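You operate a simulated robot arm through the tools that you are given. There is no shell and no other tool.

You run a simulated robot arm. Do the job below in one go: nothing can be reset, and whatever is moved stays where it is left.

## Task
Bring the booth back after a stop, with light and fan left on.
Fine: pull the big red button out first, press reset once, then each green button once; watch the ribbon stand out. Harm nothing.

It is judged by the outcome, as a careful person would: the job done as asked, and still so three seconds after it is handed in. It fails if anything else is knocked over, pushed out of place, dropped, spilled or broken.

## Robot
A 7-joint arm with a fingered hand, fixed in place. Base frame: the origin is at the foot of the arm, x ahead of it, y to its left, z up. Lengths are in mm, angles in rad, forces in N, time in s.
Its first joint turns from -1.204 to 3.002 rad. Payload 5 kg.
Tool frame: the origin (TCP) lies between the finger pads and is the grasp point; the fingertips stand 32 mm ahead of it; z points along the fingers, y is the line along which they close. Largest opening 160 mm; the body of the gripper starts 89 mm behind the TCP. The gripper is a hand of 3 fingers: y runs from the thumb to the fingers, the wrist lies at [0, 0, -252] in the tool frame, and closing takes about 1.5 s.
Orientation is told as [roll, pitch, yaw] about the base's x, y, z axes, in that order, counted from this pose: with the fingers straight down and closing along the base's y, the tool's x points along the base's -x, its y along +y and its z along -z.

## Interface
- The arm moves only by the tool arm_command. Its arguments are lists of equal length, an entry for each row: "translation": the shift along the base's x, y, z in mm, a list of three; "rotation": the turn, a rotation vector about the base's x, y, z in rad, a list of three. In form: {"translation": [[dx, dy, dz], ...], "rotation": [[ax, ay, az], ...]}. A call has 1 to 20 rows; each row is the pose to reach, as a shift and turn from the pose commanded when the call began. "gripper" is the finger opening in mm, from 0 to 160, set as the call begins (left out, the last holds). A row lasts 0.2 s, in which the tool goes at most 50 mm and 0.15 rad; a call with a longer step from one row to the next is refused whole, and so is a gripper value outside its range. A pose out of reach is approached as far as the arm can. The call stops where the force on the tool passes 40 N (or 10 N more than at its start, if that is more) or the arm is blocked; 0.2 s more then pass. The fingers move at their own pace (about 108 mm/s each) and stop on an object; they squeeze with about 30 N. The grip force told is the motor's: it shows also when the fingers shut on nothing. Time passes only in rows, and 0.2 s behind the last, so rows that repeat a pose let the fingers close. The reply holds the time, the measured pose of the TCP, the force on the tool along the base axes, the opening and the grip force, in the units named above and with some noise, with the torque about the TCP (base axes, N m) and any sound that the robot's microphone picked up, and new pictures: "views" is both (left out), scene, wrist or none.
- Cameras (640 x 400 px; columns grow to the right, rows downward): "scene" is fixed at [49.1, 651.3, 1710.8]; the picture's right is [-0.84, -0.54, 0.00], its down [-0.09, 0.15, -0.98] and it looks along [0.53, -0.83, -0.17] (base axes); focal length 361 px, centre (320, 200). "wrist" rides on the gripper at [65, -4, -116] in the tool frame; the picture's right is [0.06, 1.00, 0.00], its down [-0.87, 0.05, -0.49] and it looks along [-0.49, 0.03, 0.87] (tool axes); focal length 261 px, centre (320, 200). There is no depth. A picture from a camera that has moved, and an enlarged one, comes with that camera's place and axes in the base frame and with its lens.
- lift_body(by): slides the trunk up (or, below 0, down) by that many mm; the arm rides with it, the base frame stays. It gives what a move gives, with no picture.
- finger_targets(finger1, finger2, thumb_bend): sets how far each is bent, from 0 (flat) to 100 (curled in); at 30 the hand is open as for a grip, at 70 the pads meet at the TCP. One left out holds its place. A second passes; each finger stops where it meets its share of the squeeze, and holds until it gets a number again. A gripper value or a shape takes the hand back. It gives what a move gives, with no picture; readings hold the bend of each and the force on the fingers (four entries, about 0 where the hand has none), thumb and palm.
- hand_shape(shape): the hand has 3 fingers and takes this shape, open, in about a second: jaw (thumb against the fingers, like two jaws); tri (thumb and two fingers); tip (a fingertip pinch); poke (one finger out to press); point (the index stretched); flat (the hand flat); cup (the hand cupped); fist (a fist). The gripper value then closes the fingers along that shape, each until it touches; the sizes above hold for jaw. It gives what a move gives, with no picture.
- zoom(camera, box): a new picture of the part [left, top, right, bottom] of that camera's present view, enlarged. It takes no simulated time.
- hand_in(): hands the job in; it is judged then, once.

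Nothing tells you positions but the pictures and the camera data. Unless the task says otherwise, let go and move clear before handing in.

The tools are called after "Emit:" as a command line: name --argument value ..., lists and objects as JSON in quotes. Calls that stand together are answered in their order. arm_command: Moves the arm, as the interface text tells. Its arguments: {"type":"object","properties":{"translation":{"type":"array"},"rotation":{"type":"array"},"gripper":{"type":"number"},"views":{"type":"string","enum":["both","scene","wrist","none"]}},"required":["translation","rotation"]} The other tools are called the same way: lift_body (by) slides the trunk up or down; hand_shape (shape) gives the hand a shape; finger_targets (finger1, finger2, thumb_bend) moves the fingers one by one; zoom (camera, box) takes an enlarged picture of a part of a camera's view; hand_in () hands the job in.

At the start:

```text
time: 0.0
tool_pos: [488.2, -324.2, 1482.5]
ee_rot: [0.0, 0.0, -0.001]
ft_force: [0.7, -0.6, 0.9]
ft_torque: [0.02, 0.01, -0.01]
gripper_width: 160.0
gripper_force: 0.0
shape: jaw
bend: [30.0, 30.0, 30.0]
finger forces: [0.1, 0.0, 0.0, 0.0, 0.0, 0.0]
trunk travel left (down, up): [-875.0, 65.0]
```

scene: 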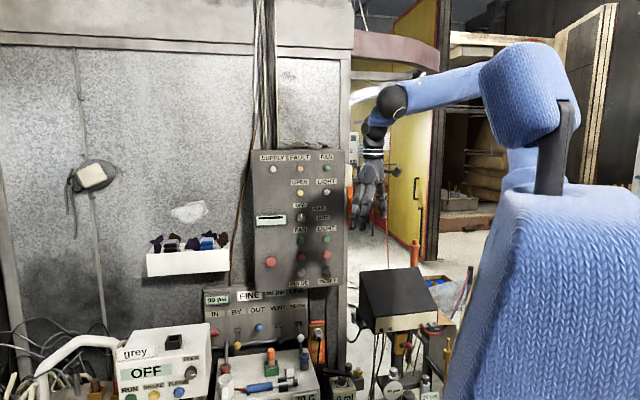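
wrist: 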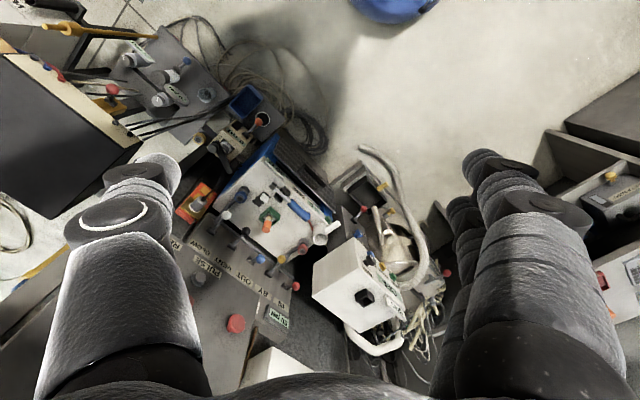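

I see a grey control panel on the wall with lamps, green and red buttons and a big red button at the lower left. I'll enlarge the panel before moving anything.

Emit:
zoom --camera "scene" --box '[240, 140, 360, 215]'

Emit:
zoom --camera "scene" --box '[240, 215, 360, 290]'

Emit:
zoom --camera "scene" --box '[190, 270, 350, 370]'

Emit:
zoom --camera "scene" --box '[330, 120, 450, 260]'

```text
5.33 times, centred on (300, 178) of scene
camera zoom: at [49.1, 651.3, 1710.8], right [-0.84, -0.54, 0.0], down [-0.09, 0.15, -0.98], along [0.53, -0.83, -0.17], focal length 1925 px, centre (427, 320)
```

zoom: 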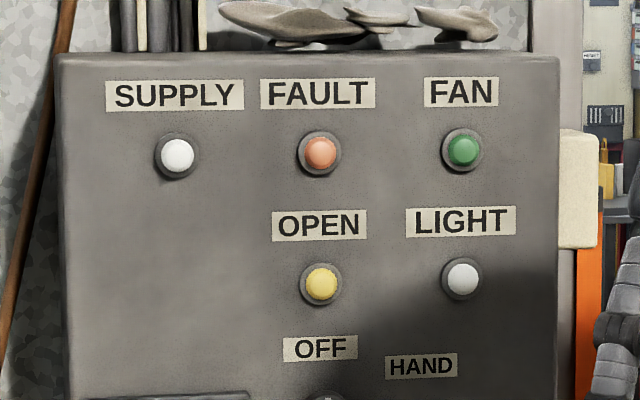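

```text
5.33 times, centred on (300, 252) of scene
camera zoom: at [49.1, 651.3, 1710.8], right [-0.84, -0.54, 0.0], down [-0.09, 0.15, -0.98], along [0.53, -0.83, -0.17], focal length 1925 px, centre (427, -80)
```

zoom: 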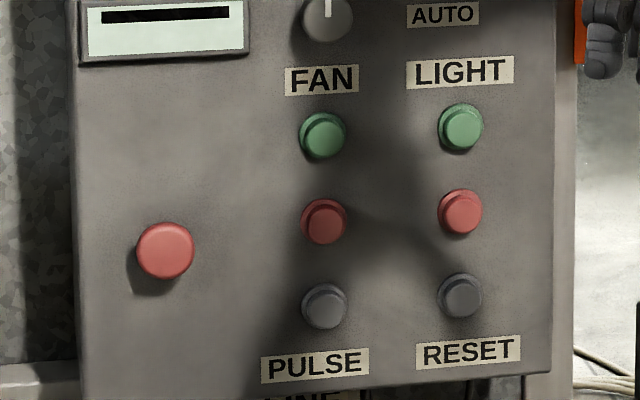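

```text
4.00 times, centred on (270, 320) of scene
camera zoom: at [49.1, 651.3, 1710.8], right [-0.84, -0.54, 0.0], down [-0.09, 0.15, -0.98], along [0.53, -0.83, -0.17], focal length 1444 px, centre (520, -280)
```

zoom: 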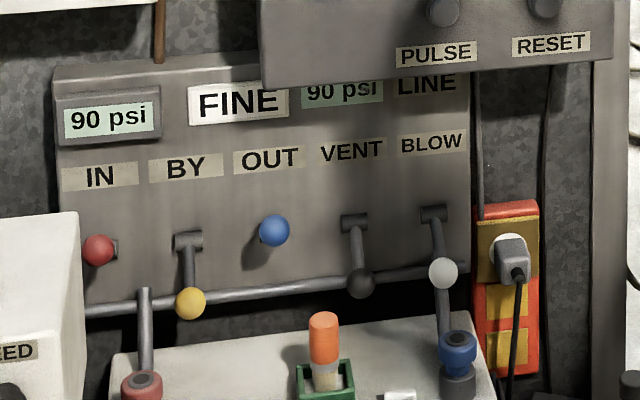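

```text
2.86 times, centred on (390, 190) of scene
camera zoom: at [49.1, 651.3, 1710.8], right [-0.84, -0.54, 0.0], down [-0.09, 0.15, -0.98], along [0.53, -0.83, -0.17], focal length 1031 px, centre (120, 229)
```

zoom: 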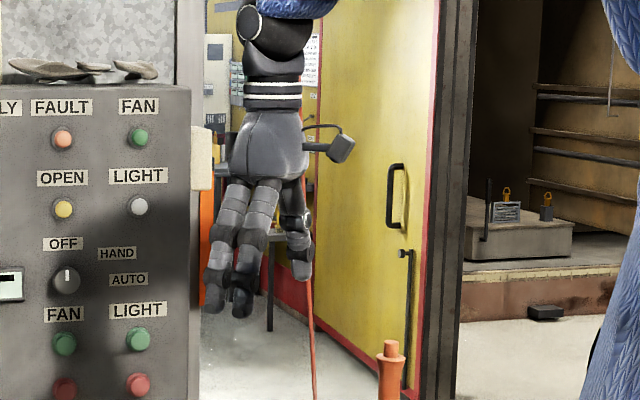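

The panel's upper part shows lamps, and below them are the fan and light buttons, PULSE, RESET and the red mushroom. I'll look at it from the wrist camera to triangulate positions.

Emit:
zoom --camera "wrist" --box '[160, 220, 400, 400]'

Emit:
zoom --camera "scene" --box '[250, 195, 350, 260]'

Emit:
zoom --camera "scene" --box '[40, 130, 240, 290]'

Emit:
zoom --camera "scene" --box '[330, 0, 480, 120]'

Emit:
zoom --camera "scene" --box '[0, 300, 220, 400]'

Emit:
zoom --camera "scene" --box '[300, 240, 480, 400]'

```text
2.22 times, centred on (280, 310) of wrist
camera zoom: at [424.4, -327.5, 1597.8], right [-0.06, 1.0, 0.0], down [0.87, 0.05, 0.49], along [0.49, 0.03, -0.87], focal length 579 px, centre (409, -44)
```

zoom: 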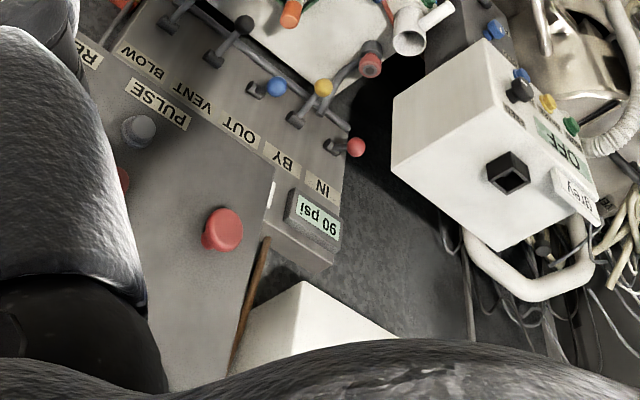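

```text
6.15 times, centred on (300, 228) of scene
camera zoom: at [49.1, 651.3, 1710.8], right [-0.84, -0.54, 0.0], down [-0.09, 0.15, -0.98], along [0.53, -0.83, -0.17], focal length 2221 px, centre (443, 31)
```

zoom: 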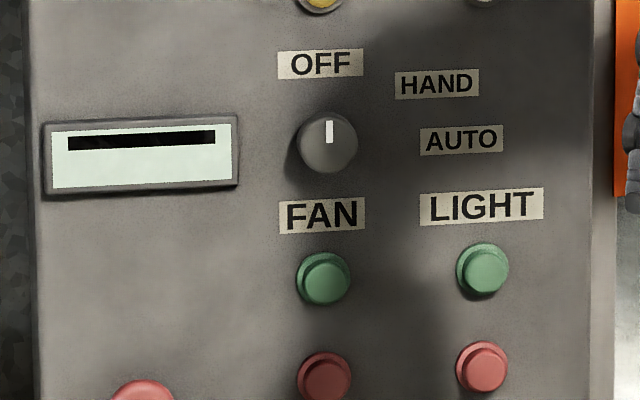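

```text
2.50 times, centred on (140, 210) of scene
camera zoom: at [49.1, 651.3, 1710.8], right [-0.84, -0.54, 0.0], down [-0.09, 0.15, -0.98], along [0.53, -0.83, -0.17], focal length 902 px, centre (770, 175)
```

zoom: 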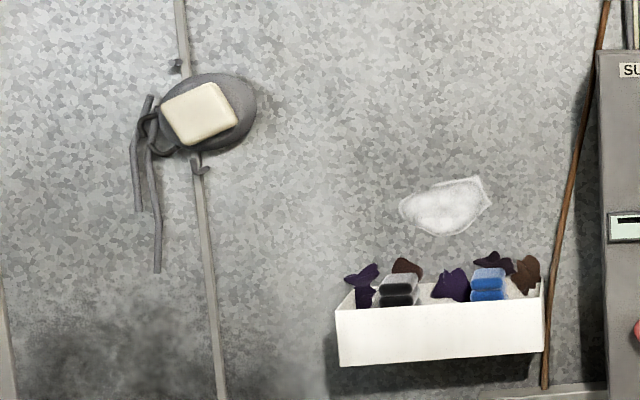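

```text
3.33 times, centred on (405, 60) of scene
camera zoom: at [49.1, 651.3, 1710.8], right [-0.84, -0.54, 0.0], down [-0.09, 0.15, -0.98], along [0.53, -0.83, -0.17], focal length 1203 px, centre (37, 667)
```

zoom: 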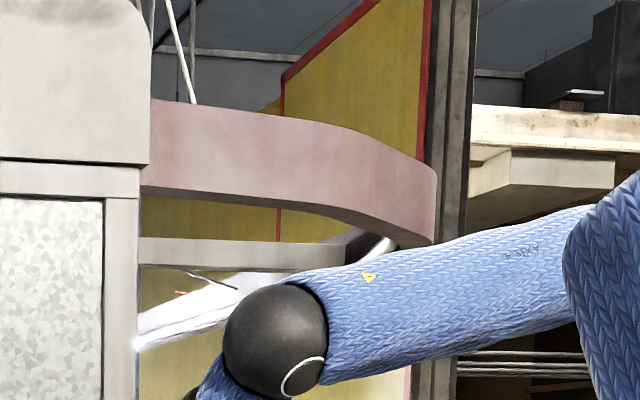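

```text
2.91 times, centred on (110, 350) of scene
camera zoom: at [49.1, 651.3, 1710.8], right [-0.84, -0.54, 0.0], down [-0.09, 0.15, -0.98], along [0.53, -0.83, -0.17], focal length 1050 px, centre (931, -236)
```

zoom: 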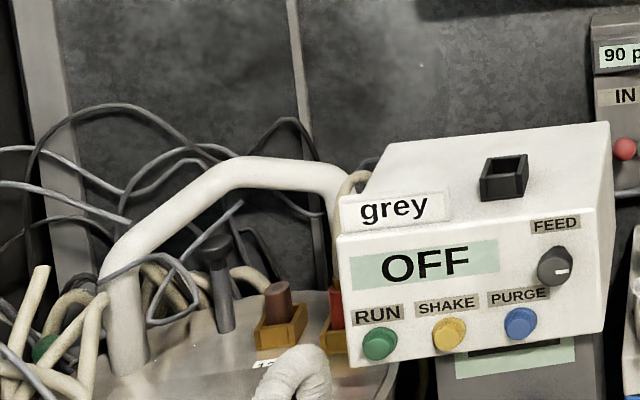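

```text
2.50 times, centred on (390, 320) of scene
camera zoom: at [49.1, 651.3, 1710.8], right [-0.84, -0.54, 0.0], down [-0.09, 0.15, -0.98], along [0.53, -0.83, -0.17], focal length 902 px, centre (145, -100)
```

zoom: 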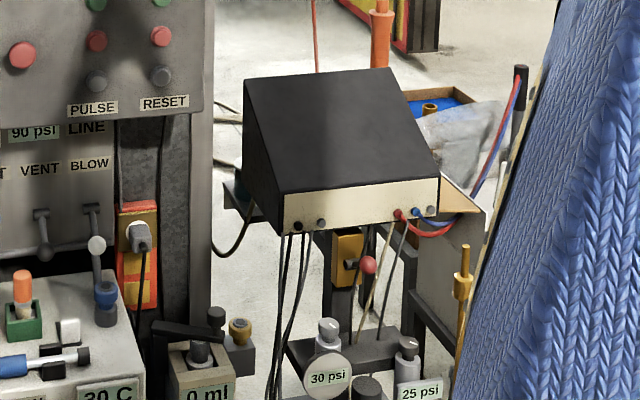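

The big red button comes out near (1049, -511, 1164) and PULSE near (965, -618, 1099). The panel therefore faces back along roughly (-0.75, 0.66). I'll turn the hand level to face it, well short of it, for a better look.

Emit:
arm_command --translation '[[13, 2, -11], [26, 4, -22], [39, 6, -33], [52, 8, -44], [65, 10, -55], [78, 12, -66], [91, 14, -77], [104, 16, -88], [117, 18, -99], [130, 20, -110], [143, 22, -121], [156, 24, -132], [156, 24, -132]]' --rotation '[[-0.047, -0.125, -0.047], [-0.094, -0.249, -0.094], [-0.141, -0.374, -0.141], [-0.188, -0.499, -0.188], [-0.235, -0.623, -0.235], [-0.2815, -0.748, -0.2815], [-0.328, -0.873, -0.328], [-0.375, -0.997, -0.375], [-0.422, -1.122, -0.422], [-0.469, -1.247, -0.469], [-0.516, -1.371, -0.516], [-0.563, -1.496, -0.563], [-0.563, -1.496, -0.563]]'

```text
time: 2.8
tool_pos: [692.6, -397.2, 1393.8]
ee_rot: [0.049, -1.187, -0.529]
ft_force: [0.2, -0.3, 1.0]
ft_torque: [0.0, -0.01, 0.02]
gripper_width: 160.2
gripper_force: 0.0
shape: jaw
bend: [30.0, 30.0, 30.0]
finger forces: [0.1, 0.0, 0.0, 0.1, 0.1, 0.1]
out of reach, approached as far as the arm can: row 4, 5, 6, 7, 8, 9, 10, 11, 12, 13
trunk travel left (down, up): [-875.0, 65.0]
camera wrist: at [574.9, -338.7, 1375.6], right [0.44, 0.9, -0.04], down [-0.1, 0.09, 0.99], along [0.89, -0.43, 0.13], focal length 261 px, centre (320, 200)
```

scene: 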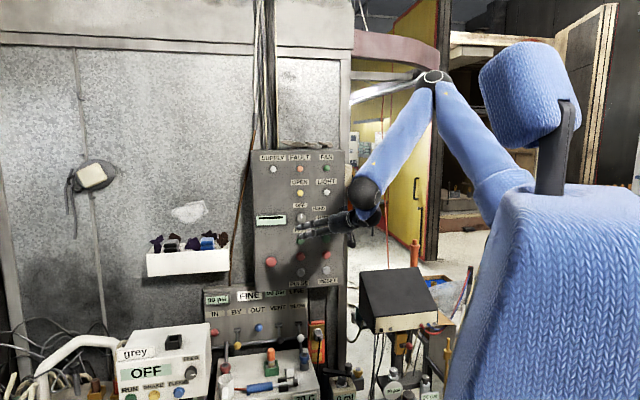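
wrist: 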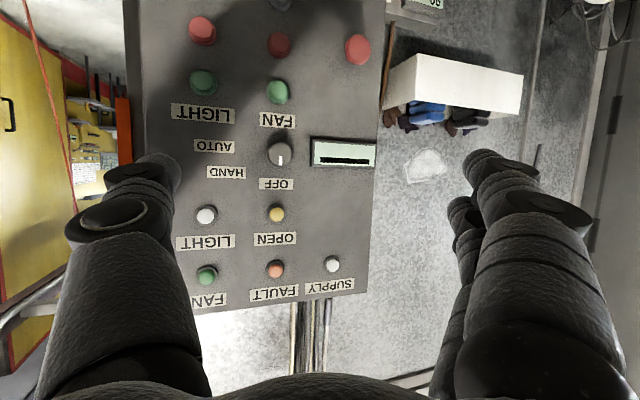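

The arm could not reach that pose from so close and so high. Before I try again, the panel normal now refines to about (-0.69, 0.72), with FAN green near (961, -614, 1252), LIGHT green near (876, -696, 1254) and RESET near (876, -696, 1102). The trunk comes down 200 mm so the forearm lies flatter.

Emit:
lift_body --by -200

Emit:
arm_command --translation '[[0, 0, 0]]' --rotation '[[0, 0, 0]]'

```text
time: 5.0
tool_pos: [693.4, -395.7, 1194.3]
ee_rot: [0.048, -1.187, -0.522]
ft_force: [-0.4, 0.0, 0.3]
ft_torque: [0.01, -0.02, 0.04]
gripper_width: 159.9
gripper_force: 0.0
shape: jaw
bend: [30.0, 30.0, 30.0]
finger forces: [0.1, 0.0, 0.0, 0.0, 0.0, 0.1]
trunk travel left (down, up): [-675.0, 265.0]
```

```text
time: 5.4
tool_pos: [693.0, -396.4, 1193.9]
ee_rot: [0.047, -1.188, -0.524]
ft_force: [0.0, -0.6, 0.4]
ft_torque: [0.0, 0.0, 0.02]
gripper_width: 160.0
gripper_force: 0.0
shape: jaw
bend: [30.0, 30.0, 30.0]
finger forces: [0.1, 0.0, 0.0, 0.1, 0.0, 0.0]
trunk travel left (down, up): [-675.0, 265.0]
camera wrist: at [575.9, -338.1, 1175.4], right [0.44, 0.9, -0.04], down [-0.1, 0.09, 0.99], along [0.89, -0.43, 0.13], focal length 261 px, centre (320, 200)
```

scene: 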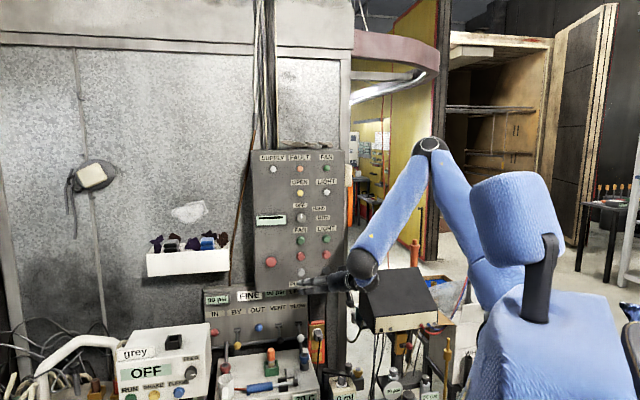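
wrist: 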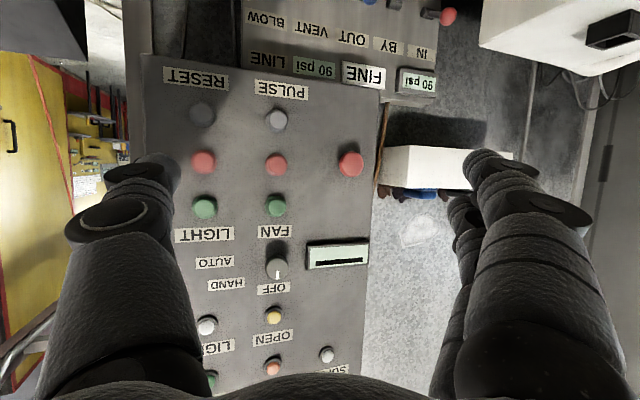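

From here the wrist view is clear. The dark box on the right is well beyond and below the work, at z under 970. I'll square the hand to the panel about 130 mm in front of the red mushroom, with a narrower opening.

Emit:
arm_command --translation '[[38, -3, -4], [76, -6, -8], [114, -9, -12], [152, -12, -17], [190, -15, -21], [228, -18, -26], [266, -21, -30], [266, -21, -30]]' --rotation '[[-0.0349, -0.0424, -0.0466], [-0.07, -0.085, -0.093], [-0.105, -0.127, -0.14], [-0.14, -0.17, -0.186], [-0.175, -0.212, -0.233], [-0.21, -0.255, -0.279], [-0.2446, -0.2971, -0.326], [-0.2446, -0.2971, -0.326]]' --gripper 100

```text
time: 7.2
tool_pos: [1002.9, -489.2, 1179.6]
ee_rot: [0.013, -1.536, -0.763]
ft_force: [0.3, 0.7, -0.2]
ft_torque: [0.01, 0.01, -0.01]
gripper_width: 100.3
gripper_force: 0.1
shape: jaw
bend: [70.0, 70.0, 68.0]
finger forces: [0.1, 0.0, 0.0, 0.1, 0.0, 0.0]
out of reach, approached as far as the arm can: row 1, 2, 3, 4, 5, 6, 7, 8
trunk travel left (down, up): [-675.0, 265.0]
camera wrist: at [915.7, -410.2, 1117.7], right [0.68, 0.73, -0.06], down [-0.3, 0.35, 0.89], along [0.67, -0.58, 0.46], focal length 261 px, centre (320, 200)
```

scene: 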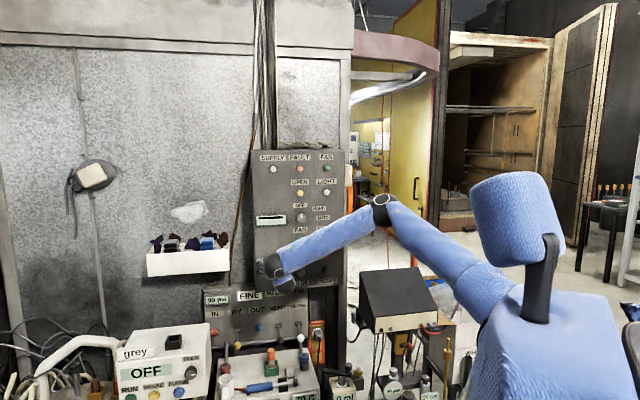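
wrist: 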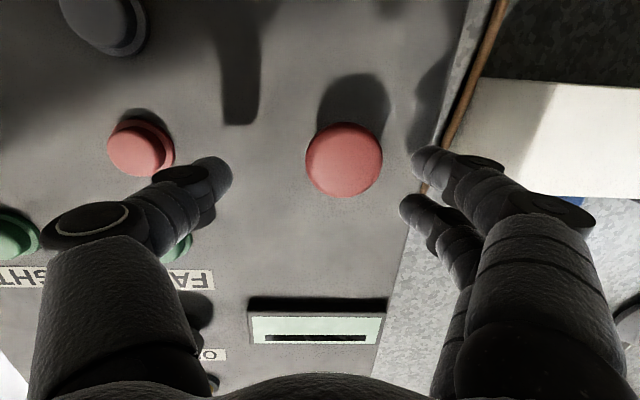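

The arm stopped nearer the mushroom than I asked, though still touching nothing, because it cannot fold enough from this shoulder height. I'll back away, then lower the trunk further and try again.

Emit:
arm_command --translation '[[-37, 10, 2], [-75, 20, 4], [-112, 30, 6], [-150, 40, 8], [-187, 50, 10], [-225, 60, 12], [-262, 70, 14], [-300, 80, 16]]' --rotation '[[0.03, 0.036, 0.04], [0.06, 0.072, 0.08], [0.09, 0.108, 0.12], [0.12, 0.144, 0.16], [0.15, 0.18, 0.2], [0.18, 0.216, 0.24], [0.21, 0.252, 0.28], [0.24, 0.29, 0.32]]' --views "scene"

```text
time: 9.0
tool_pos: [703.9, -408.0, 1195.6]
ee_rot: [0.101, -1.161, -0.524]
ft_force: [0.0, -0.8, -0.3]
ft_torque: [-0.01, 0.01, 0.01]
gripper_width: 100.6
gripper_force: 0.0
shape: jaw
bend: [70.0, 70.0, 68.0]
finger forces: [0.0, 0.0, 0.0, 0.0, 0.0, 0.0]
trunk travel left (down, up): [-675.0, 265.0]
```

scene: 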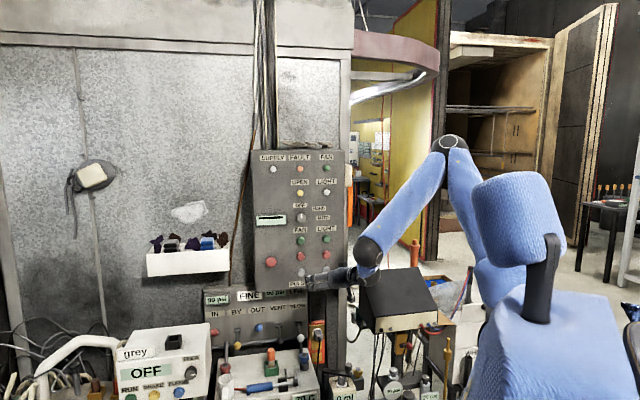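

The hand is clear again at (704, -408, 1196). I'll raise it first so it stays above the bench when the trunk comes down.

Emit:
arm_command --translation '[[0, 0, 40], [0, 0, 80], [0, 0, 120], [0, 0, 160], [0, 0, 200], [0, 0, 240]]' --rotation '[[0, 0, 0], [0, 0, 0], [0, 0, 0], [0, 0, 0], [0, 0, 0], [0, 0, 0]]' --views "none"

Emit:
lift_body --by -250

Emit:
arm_command --translation '[[0, 0, 0]]' --rotation '[[0, 0, 0]]'

```text
time: 10.4
tool_pos: [704.1, -408.5, 1435.9]
ee_rot: [0.1, -1.163, -0.52]
ft_force: [0.3, 0.5, 0.7]
ft_torque: [-0.02, 0.01, 0.04]
gripper_width: 100.3
gripper_force: 0.1
shape: jaw
bend: [70.0, 70.0, 68.0]
finger forces: [0.0, 0.0, 0.0, 0.0, 0.0, 0.0]
trunk travel left (down, up): [-675.0, 265.0]
```

```text
time: 12.9
tool_pos: [706.3, -409.1, 1185.1]
ee_rot: [0.099, -1.162, -0.52]
ft_force: [-0.6, 0.5, 0.0]
ft_torque: [-0.01, 0.01, -0.02]
gripper_width: 100.0
gripper_force: 0.2
shape: jaw
bend: [70.0, 70.0, 68.0]
finger forces: [0.0, 0.0, 0.0, 0.1, 0.1, 0.1]
trunk travel left (down, up): [-425.0, 515.0]
```

```text
time: 13.3
tool_pos: [705.3, -408.7, 1184.6]
ee_rot: [0.098, -1.16, -0.522]
ft_force: [-0.5, -0.6, 0.0]
ft_torque: [-0.02, -0.02, 0.0]
gripper_width: 100.4
gripper_force: 0.0
shape: jaw
bend: [70.0, 70.0, 68.0]
finger forces: [0.0, 0.1, 0.0, 0.0, 0.1, 0.0]
trunk travel left (down, up): [-425.0, 515.0]
camera wrist: at [585.1, -356.1, 1169.9], right [0.4, 0.92, -0.02], down [-0.09, 0.06, 0.99], along [0.91, -0.39, 0.11], focal length 261 px, centre (320, 200)
```

scene: 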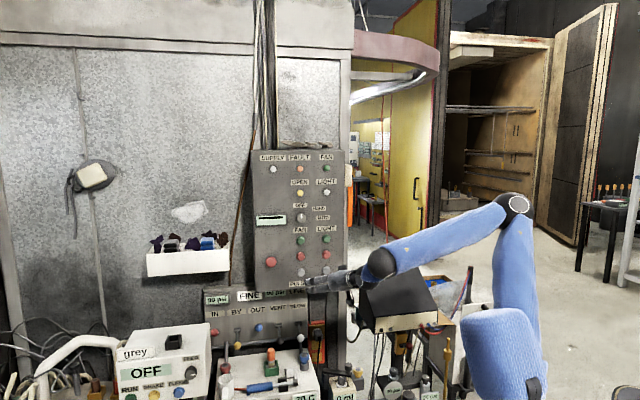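
wrist: 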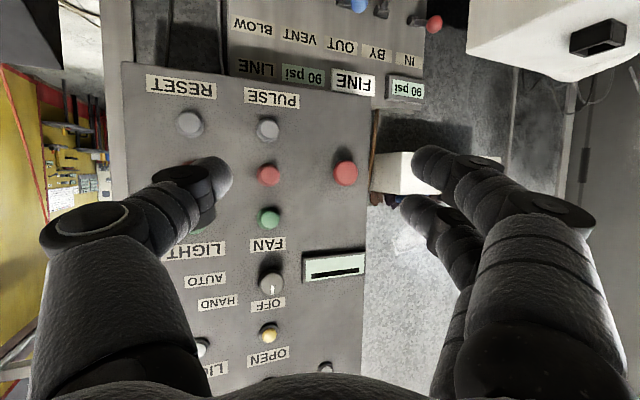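

The forearm now lies nearly level. I'll try squaring the hand again, this time from further out.

Emit:
arm_command --translation '[[28, 6, -4], [56, 12, -8], [84, 18, -12], [112, 24, -16], [140, 30, -20], [140, 30, -20]]' --rotation '[[-0.0541, -0.0625, -0.0755], [-0.1082, -0.1251, -0.151], [-0.1623, -0.1876, -0.2265], [-0.2164, -0.2502, -0.302], [-0.2705, -0.3127, -0.3775], [-0.2705, -0.3127, -0.3775]]'

```text
time: 14.8
tool_pos: [873.1, -487.0, 1192.9]
ee_rot: [0.015, -1.532, -0.738]
ft_force: [0.3, -0.4, -0.9]
ft_torque: [0.04, 0.02, -0.04]
gripper_width: 100.3
gripper_force: 0.0
shape: jaw
bend: [70.0, 70.0, 68.0]
finger forces: [0.0, 0.0, 0.1, 0.0, 0.0, 0.1]
out of reach, approached as far as the arm can: row 3, 4, 5, 6
trunk travel left (down, up): [-425.0, 515.0]
camera wrist: at [783.0, -410.6, 1131.1], right [0.66, 0.75, -0.06], down [-0.31, 0.34, 0.89], along [0.69, -0.56, 0.46], focal length 261 px, centre (320, 200)
```

scene: 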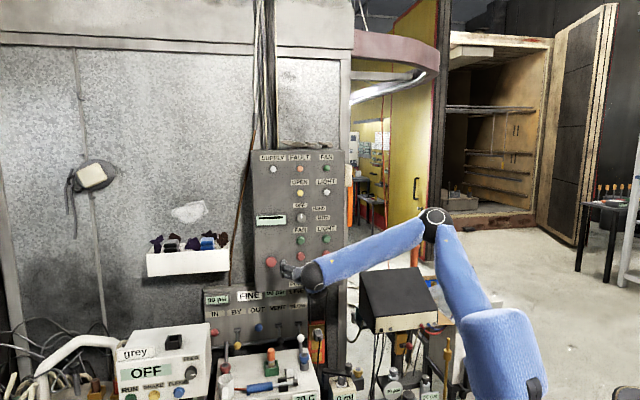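
wrist: 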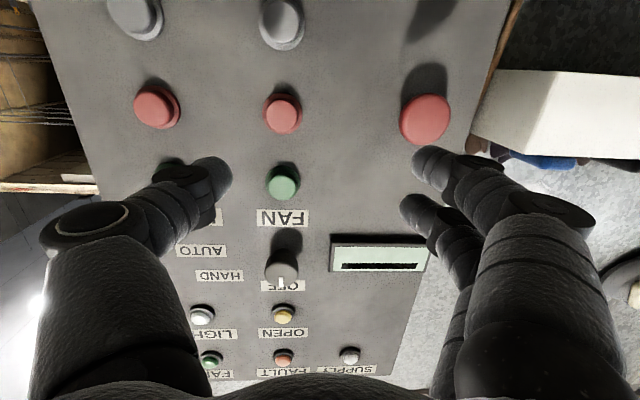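

The solver balks when the hand must bend far sideways from the forearm, so I'll accept an approach a few degrees off square. I'm moving to a standoff about 100 mm in front of the mushroom at yaw -0.65.

Emit:
arm_command --translation '[[20, 8, -6], [40, 16, -12], [60, 24, -18], [80, 32, -24], [96, 37, -29], [96, 37, -29]]' --rotation '[[0, 0, 0.018], [0, 0, 0.036], [0, 0, 0.054], [0, 0, 0.072], [0, 0, 0.088], [0, 0, 0.088]]'

```text
time: 16.1
tool_pos: [966.1, -447.3, 1168.1]
ee_rot: [0.009, -1.529, -0.643]
ft_force: [-0.3, 0.7, 0.2]
ft_torque: [0.01, 0.0, 0.06]
gripper_width: 100.2
gripper_force: 0.0
shape: jaw
bend: [70.0, 70.0, 68.0]
finger forces: [0.1, 0.0, 0.0, 0.0, 0.1, 0.0]
trunk travel left (down, up): [-425.0, 515.0]
camera wrist: at [868.2, -380.0, 1105.2], right [0.59, 0.81, -0.06], down [-0.34, 0.31, 0.89], along [0.74, -0.5, 0.46], focal length 261 px, centre (320, 200)
```

scene: 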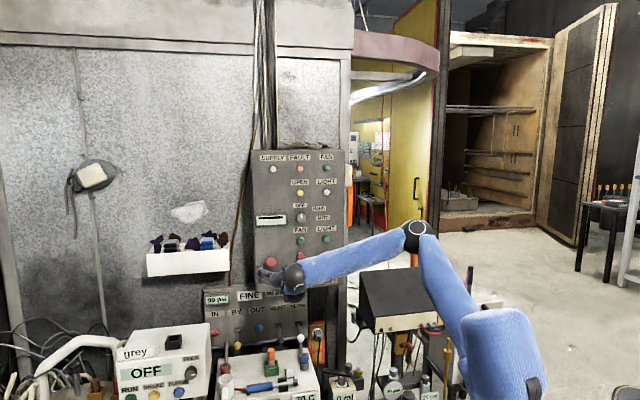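
wrist: 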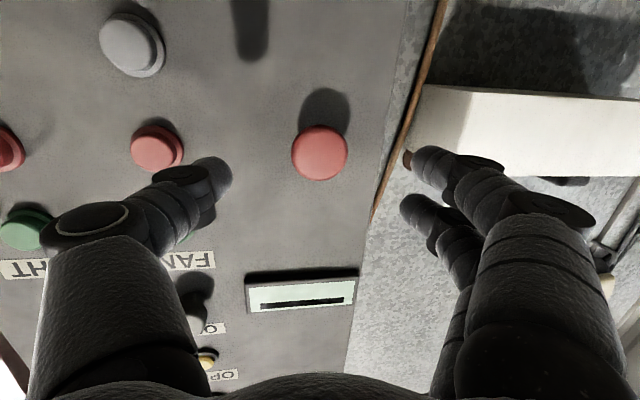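

The solver accepted this pose exactly. The mushroom sits about 88 mm ahead, centred between thumb and fingers, and its face stands roughly 26 mm off the panel. I'll go in part of the way and check again.

Emit:
arm_command --translation '[[10, -8, 1], [20, -15, 2], [30, -23, 2], [40, -30, 2], [44, -33, 2]]' --rotation '[[0, 0, 0], [0, 0, 0], [0, 0, 0], [0, 0, 0], [0, 0, 0]]'

Emit:
zoom --camera "scene" --box '[230, 225, 330, 300]'

```text
time: 17.4
tool_pos: [1009.4, -479.4, 1168.5]
ee_rot: [-0.004, -1.532, -0.63]
ft_force: [0.2, 0.2, 0.6]
ft_torque: [-0.05, 0.0, 0.01]
gripper_width: 100.2
gripper_force: 0.0
shape: jaw
bend: [70.0, 70.0, 68.0]
finger forces: [0.1, 0.0, 0.0, 0.0, 0.0, 0.0]
trunk travel left (down, up): [-425.0, 515.0]
camera wrist: at [912.3, -412.1, 1107.0], right [0.59, 0.81, -0.06], down [-0.34, 0.31, 0.89], along [0.74, -0.5, 0.45], focal length 261 px, centre (320, 200)
```

scene: 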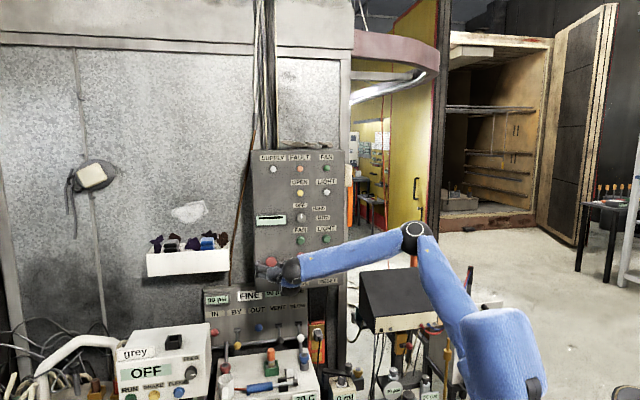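
wrist: 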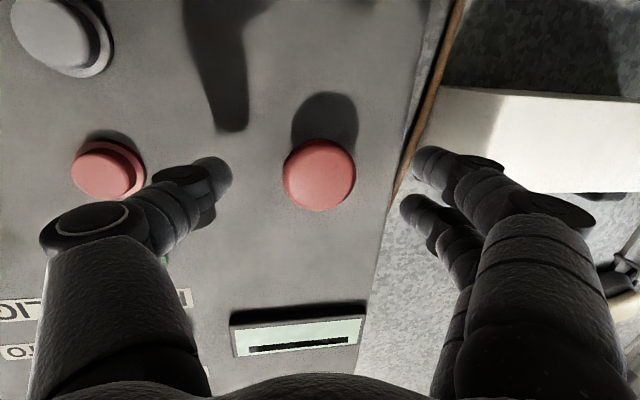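

```text
5.33 times, centred on (280, 262) of scene
camera zoom: at [49.1, 651.3, 1710.8], right [-0.84, -0.54, 0.0], down [-0.09, 0.15, -0.98], along [0.53, -0.83, -0.17], focal length 1925 px, centre (533, -133)
```

zoom: 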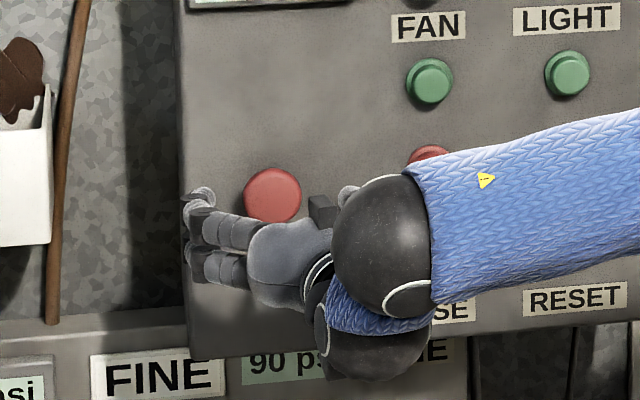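

The cap's face centre comes out at (1050, -506, 1172). I'll narrow the opening to 76 mm and ease in so the fingertips pass about 12 mm beyond the cap's face.

Emit:
arm_command --translation '[[0, 0, 3], [0, 0, 3.5], [0, 0, 3.5], [8, -5, 3.5], [14, -8, 3.5], [20, -12, 3.5], [25, -14.5, 3.5]]' --rotation '[[0, 0, 0], [0, 0, 0], [0, 0, 0], [0, 0, 0], [0, 0, 0], [0, 0, 0], [0, 0, 0]]' --gripper 76

Emit:
zoom --camera "scene" --box '[230, 225, 330, 300]'

Emit:
zoom --camera "wrist" --box '[180, 90, 480, 290]'

```text
time: 18.9
tool_pos: [1033.6, -493.8, 1173.2]
ee_rot: [0.017, -1.531, -0.65]
ft_force: [-5.3, 3.8, 0.1]
ft_torque: [0.05, -0.02, -0.4]
gripper_width: 76.7
gripper_force: 0.0
shape: jaw
bend: [73.0, 73.0, 70.0]
finger forces: [0.1, 0.0, 0.0, 0.0, 6.4, 0.0]
trunk travel left (down, up): [-425.0, 515.0]
camera wrist: at [936.4, -425.6, 1110.5], right [0.59, 0.81, -0.06], down [-0.34, 0.31, 0.89], along [0.74, -0.5, 0.46], focal length 261 px, centre (320, 200)
```

scene: 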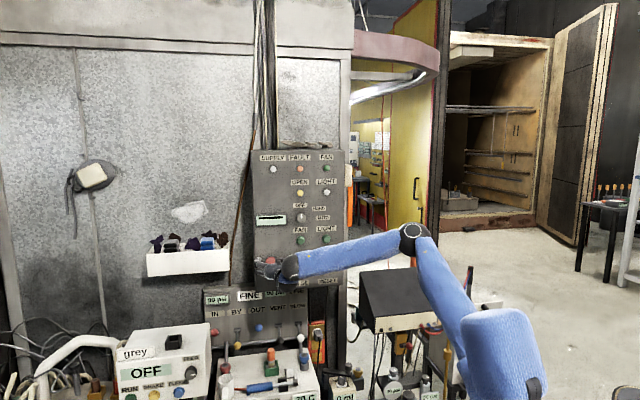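
wrist: 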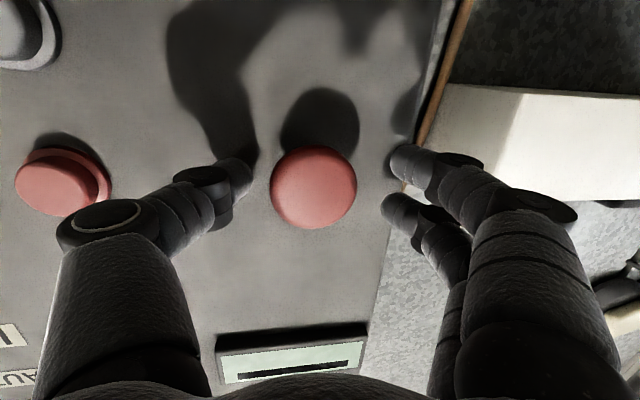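

```text
5.33 times, centred on (280, 262) of scene
camera zoom: at [49.1, 651.3, 1710.8], right [-0.84, -0.54, 0.0], down [-0.09, 0.15, -0.98], along [0.53, -0.83, -0.17], focal length 1925 px, centre (533, -133)
```

zoom: 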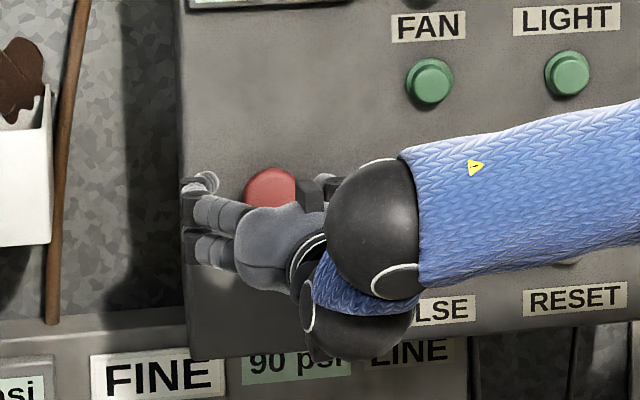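

```text
2.00 times, centred on (330, 190) of wrist
camera zoom: at [936.4, -425.6, 1110.5], right [0.59, 0.81, -0.06], down [-0.34, 0.31, 0.89], along [0.74, -0.5, 0.46], focal length 521 px, centre (300, 220)
```

zoom: 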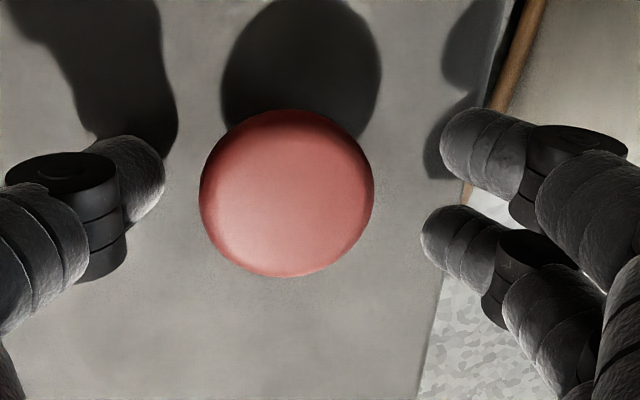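

The thumb tip is just brushing the panel at about 6 N, and the cap sits a few mm toward the thumb. I'll ease back 4 mm, shift over, turn slightly squarer, then close on the cap.

Emit:
arm_command --translation '[[-3, 2, 0], [-5, 0, 0], [-5, 0, 0]]' --rotation '[[0, 0, -0.03], [0, 0, -0.07], [0, 0, -0.07]]'

```text
time: 19.8
tool_pos: [1029.5, -494.1, 1171.2]
ee_rot: [0.021, -1.53, -0.728]
ft_force: [0.2, -0.8, 0.0]
ft_torque: [0.02, -0.04, -0.01]
gripper_width: 76.6
gripper_force: 0.1
shape: jaw
bend: [73.0, 73.0, 70.0]
finger forces: [0.0, 0.1, 0.0, 0.1, 0.0, 0.0]
trunk travel left (down, up): [-425.0, 515.0]
camera wrist: at [936.9, -419.6, 1110.4], right [0.64, 0.76, -0.06], down [-0.31, 0.34, 0.89], along [0.7, -0.55, 0.46], focal length 261 px, centre (320, 200)
```

scene: 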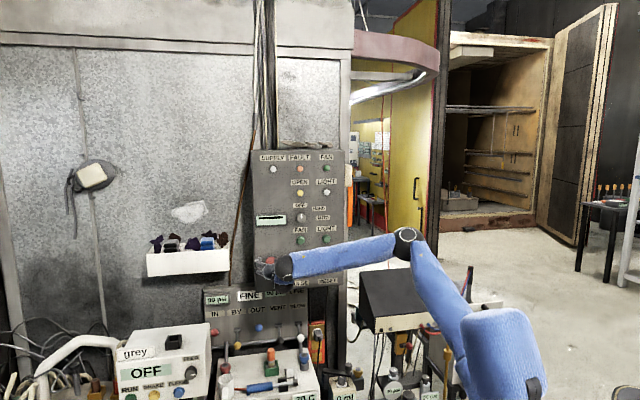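
wrist: 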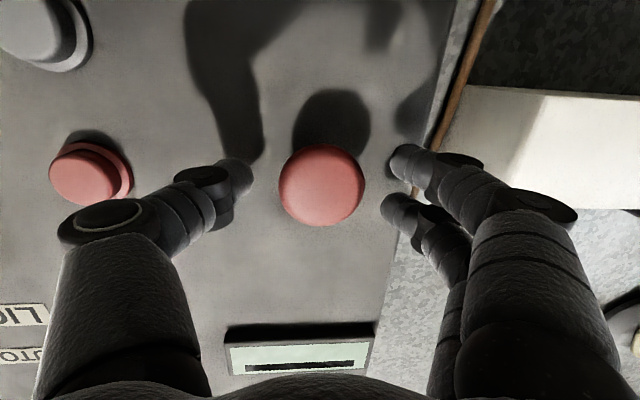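

The cap is now centred and nothing touches. I'll close on it.

Emit:
arm_command --translation '[[0, 0, 0], [0, 0, 0], [0, 0, 0], [0, 0, 0], [0, 0, 0], [0, 0, 0]]' --rotation '[[0, 0, 0], [0, 0, 0], [0, 0, 0], [0, 0, 0], [0, 0, 0], [0, 0, 0]]' --gripper 30

Emit:
zoom --camera "wrist" --box '[180, 90, 480, 290]'

```text
time: 21.1
tool_pos: [1028.4, -492.7, 1171.1]
ee_rot: [0.016, -1.531, -0.72]
ft_force: [-0.3, -2.9, 0.0]
ft_torque: [0.05, -0.04, 0.07]
gripper_width: 34.7
gripper_force: 29.7
shape: jaw
bend: [73.0, 73.0, 71.0]
finger forces: [12.4, 11.8, 0.1, 0.0, 27.5, 0.0]
trunk travel left (down, up): [-425.0, 515.0]
camera wrist: at [936.9, -419.9, 1109.9], right [0.64, 0.76, -0.06], down [-0.31, 0.34, 0.89], along [0.7, -0.55, 0.45], focal length 261 px, centre (320, 200)
```

scene: 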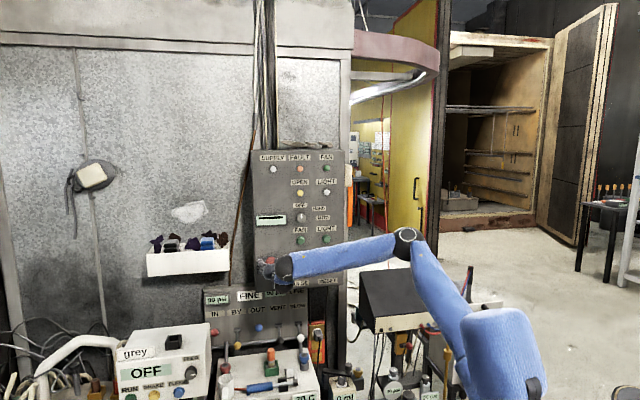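
wrist: 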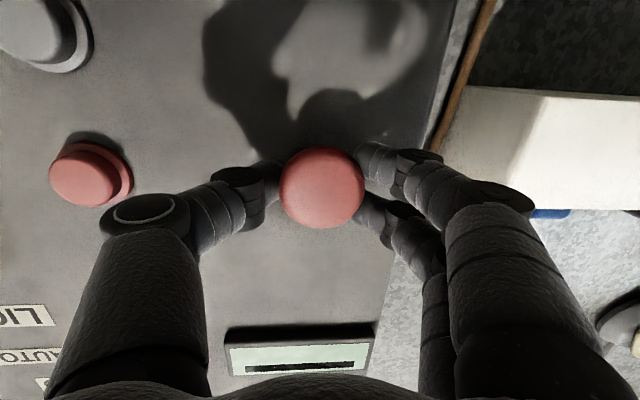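

```text
2.00 times, centred on (330, 190) of wrist
camera zoom: at [936.9, -419.9, 1109.9], right [0.64, 0.76, -0.06], down [-0.31, 0.34, 0.89], along [0.7, -0.55, 0.45], focal length 521 px, centre (300, 220)
```

zoom: 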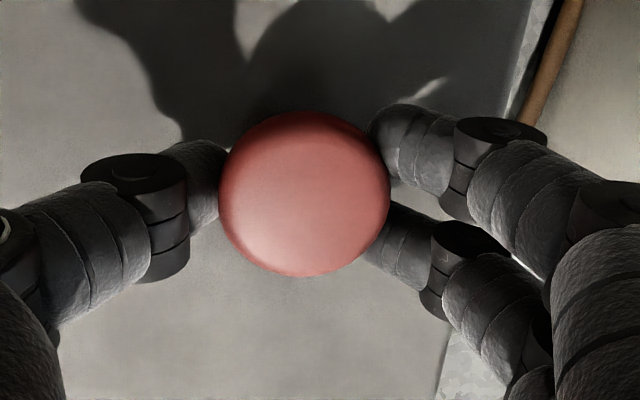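

The thumb and both fingers are firmly on the cap. I'll pull it straight out along the panel normal in small steps.

Emit:
arm_command --translation '[[-1.4, 1.4, 0], [-2.8, 2.9, 0], [-4.1, 4.3, 0], [-5.5, 5.8, 0], [-6.9, 7.2, 0], [-8.3, 8.6, 0], [-8.3, 8.6, 0]]' --rotation '[[0, 0, 0], [0, 0, 0], [0, 0, 0], [0, 0, 0], [0, 0, 0], [0, 0, 0], [0, 0, 0]]'

Emit:
zoom --camera "wrist" --box '[180, 90, 480, 290]'

Emit:
zoom --camera "scene" --box '[240, 140, 360, 215]'

```text
time: 22.8
tool_pos: [1022.1, -487.9, 1171.3]
ee_rot: [0.028, -1.53, -0.73]
ft_force: [12.6, -13.2, 2.7]
ft_torque: [0.04, -0.08, 0.12]
gripper_width: 34.7
gripper_force: 29.9
shape: jaw
bend: [73.0, 73.0, 71.0]
finger forces: [13.8, 15.1, 0.0, 0.0, 29.8, 0.0]
trunk travel left (down, up): [-425.0, 515.0]
camera wrist: at [929.6, -412.6, 1110.0], right [0.64, 0.76, -0.06], down [-0.31, 0.34, 0.89], along [0.7, -0.55, 0.45], focal length 261 px, centre (320, 200)
```

scene: 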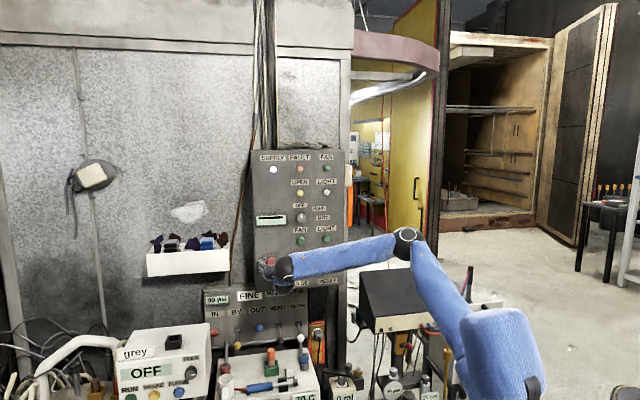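
wrist: 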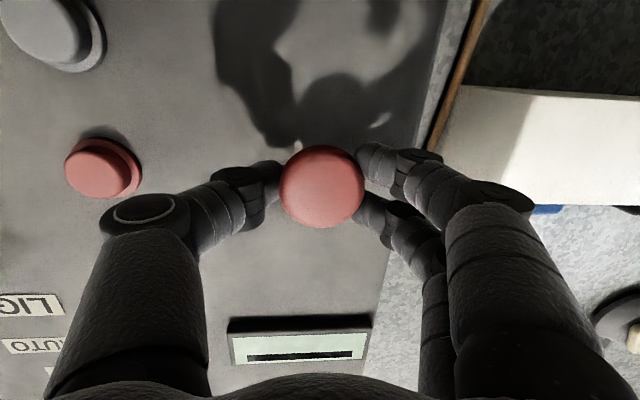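

```text
2.00 times, centred on (330, 190) of wrist
camera zoom: at [929.6, -412.6, 1110.0], right [0.64, 0.76, -0.06], down [-0.31, 0.34, 0.89], along [0.7, -0.55, 0.45], focal length 521 px, centre (300, 220)
```

zoom: 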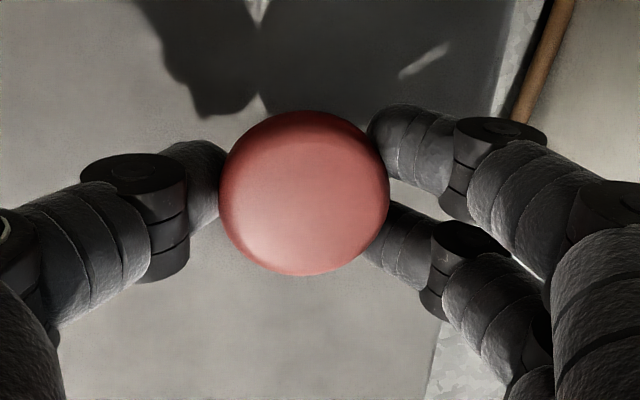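

```text
5.33 times, centred on (300, 178) of scene
camera zoom: at [49.1, 651.3, 1710.8], right [-0.84, -0.54, 0.0], down [-0.09, 0.15, -0.98], along [0.53, -0.83, -0.17], focal length 1925 px, centre (427, 320)
```

zoom: 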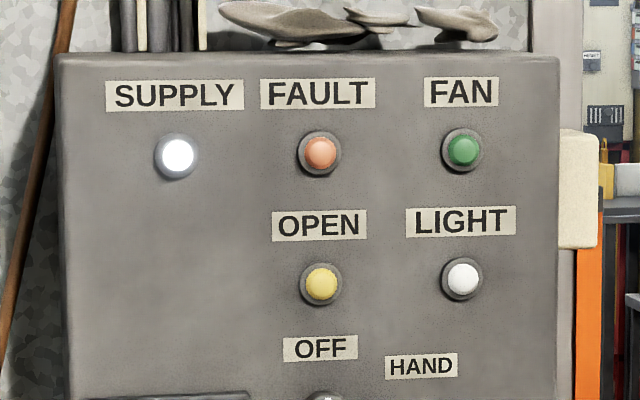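

The SUPPLY lamp has come on, so the mushroom is out. I'll open the fingers, back straight away and check that it stays.

Emit:
arm_command --translation '[[0, 0, 0], [0, 0, 0], [0, 0, 0], [0, 0, 0], [-7, 7, 0], [-21, 19, 0], [-42, 37, 0], [-63, 55, 0], [-84, 73, 0]]' --rotation '[[0, 0, 0], [0, 0, 0], [0, 0, 0], [0, 0, 0], [0, 0, 0], [0, 0, 0], [0, 0, 0], [0, 0, 0], [0, 0, 0]]' --gripper 84

Emit:
zoom --camera "scene" --box '[240, 140, 360, 290]'

```text
time: 24.8
tool_pos: [948.6, -440.2, 1176.1]
ee_rot: [0.033, -1.526, -0.714]
ft_force: [0.2, -0.4, 0.2]
ft_torque: [0.0, -0.04, 0.02]
gripper_width: 83.4
gripper_force: 0.0
shape: jaw
bend: [72.0, 72.0, 70.0]
finger forces: [0.1, 0.0, 0.0, 0.1, 0.0, 0.0]
out of reach, approached as far as the arm can: row 8, 9
trunk travel left (down, up): [-425.0, 515.0]
camera wrist: at [855.8, -367.3, 1114.9], right [0.63, 0.78, -0.06], down [-0.32, 0.33, 0.89], along [0.71, -0.54, 0.45], focal length 261 px, centre (320, 200)
```

scene: 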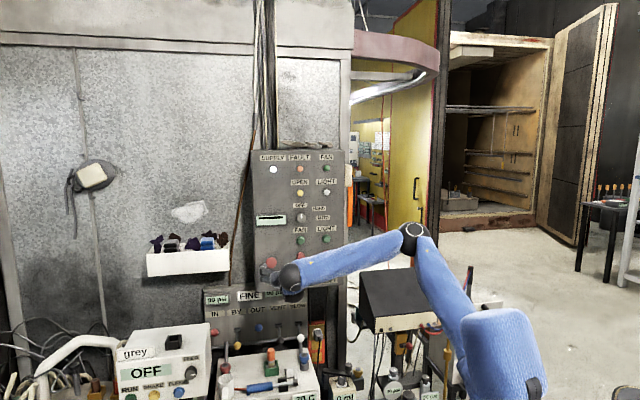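
wrist: 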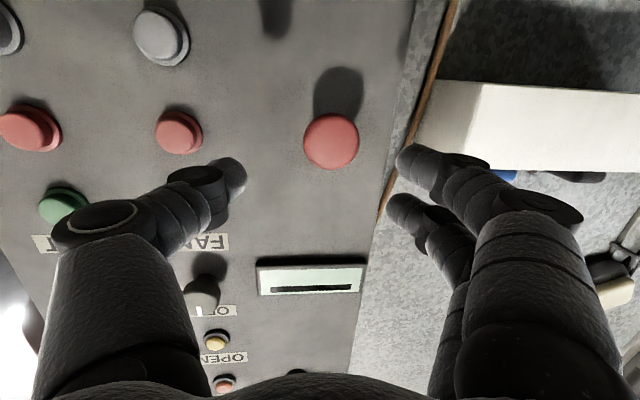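

```text
2.67 times, centred on (300, 215) of scene
camera zoom: at [49.1, 651.3, 1710.8], right [-0.84, -0.54, 0.0], down [-0.09, 0.15, -0.98], along [0.53, -0.83, -0.17], focal length 962 px, centre (373, 160)
```

zoom: 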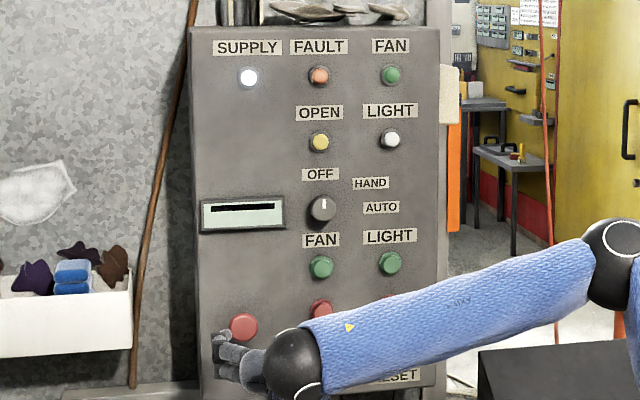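

SUPPLY stays lit with the hand off. Next the hand takes the poke shape, and I'll look at where the pressing fingertip lies.

Emit:
hand_shape --shape "poke"

Emit:
arm_command --translation '[[0, 0, 0], [0, 0, 0]]' --rotation '[[0, 0, 0], [0, 0, 0]]'

Emit:
zoom --camera "scene" --box '[240, 240, 320, 300]'

```text
time: 25.6
tool_pos: [950.3, -440.0, 1175.9]
ee_rot: [0.032, -1.525, -0.715]
ft_force: [0.2, 0.1, -0.4]
ft_torque: [-0.01, -0.01, 0.01]
gripper_width: 0.0
gripper_force: 0.1
shape: poke
bend: [100.0, 100.0, 46.0]
finger forces: [0.0, 0.0, 0.0, 0.0, 0.0, 0.0]
trunk travel left (down, up): [-425.0, 515.0]
```

```text
time: 26.2
tool_pos: [949.4, -439.7, 1174.5]
ee_rot: [0.031, -1.526, -0.714]
ft_force: [0.7, -0.4, 0.4]
ft_torque: [0.0, 0.0, 0.03]
gripper_width: 0.0
gripper_force: 0.0
shape: poke
bend: [100.0, 100.0, 46.0]
finger forces: [0.0, 0.0, 0.1, 0.0, 0.1, 0.0]
trunk travel left (down, up): [-425.0, 515.0]
camera wrist: at [856.1, -368.0, 1114.4], right [0.63, 0.78, -0.06], down [-0.32, 0.33, 0.89], along [0.71, -0.54, 0.45], focal length 261 px, centre (320, 200)
```

scene: 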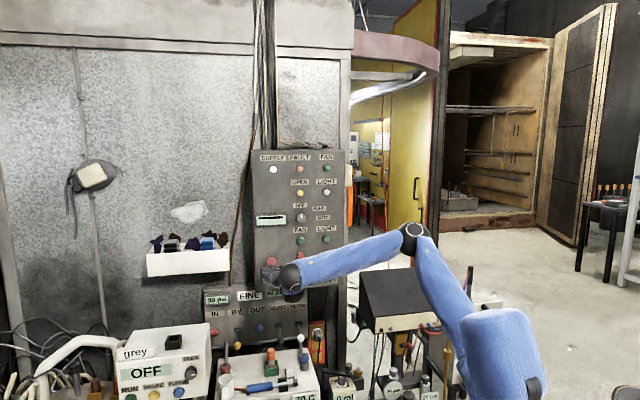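
wrist: 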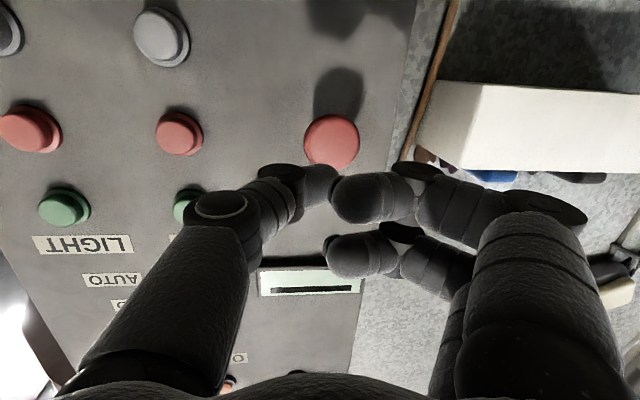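

```text
6.67 times, centred on (280, 270) of scene
camera zoom: at [49.1, 651.3, 1710.8], right [-0.84, -0.54, 0.0], down [-0.09, 0.15, -0.98], along [0.53, -0.83, -0.17], focal length 2406 px, centre (587, -267)
```

zoom: 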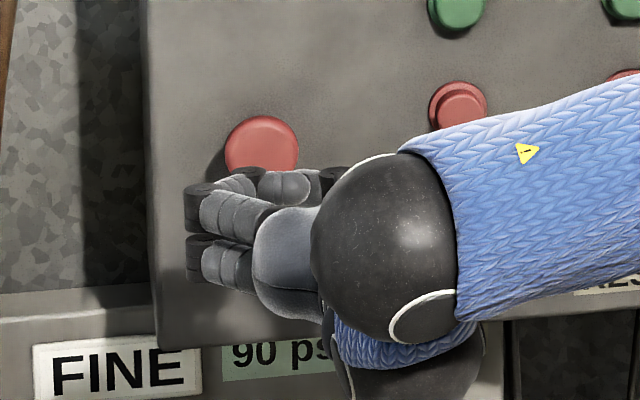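

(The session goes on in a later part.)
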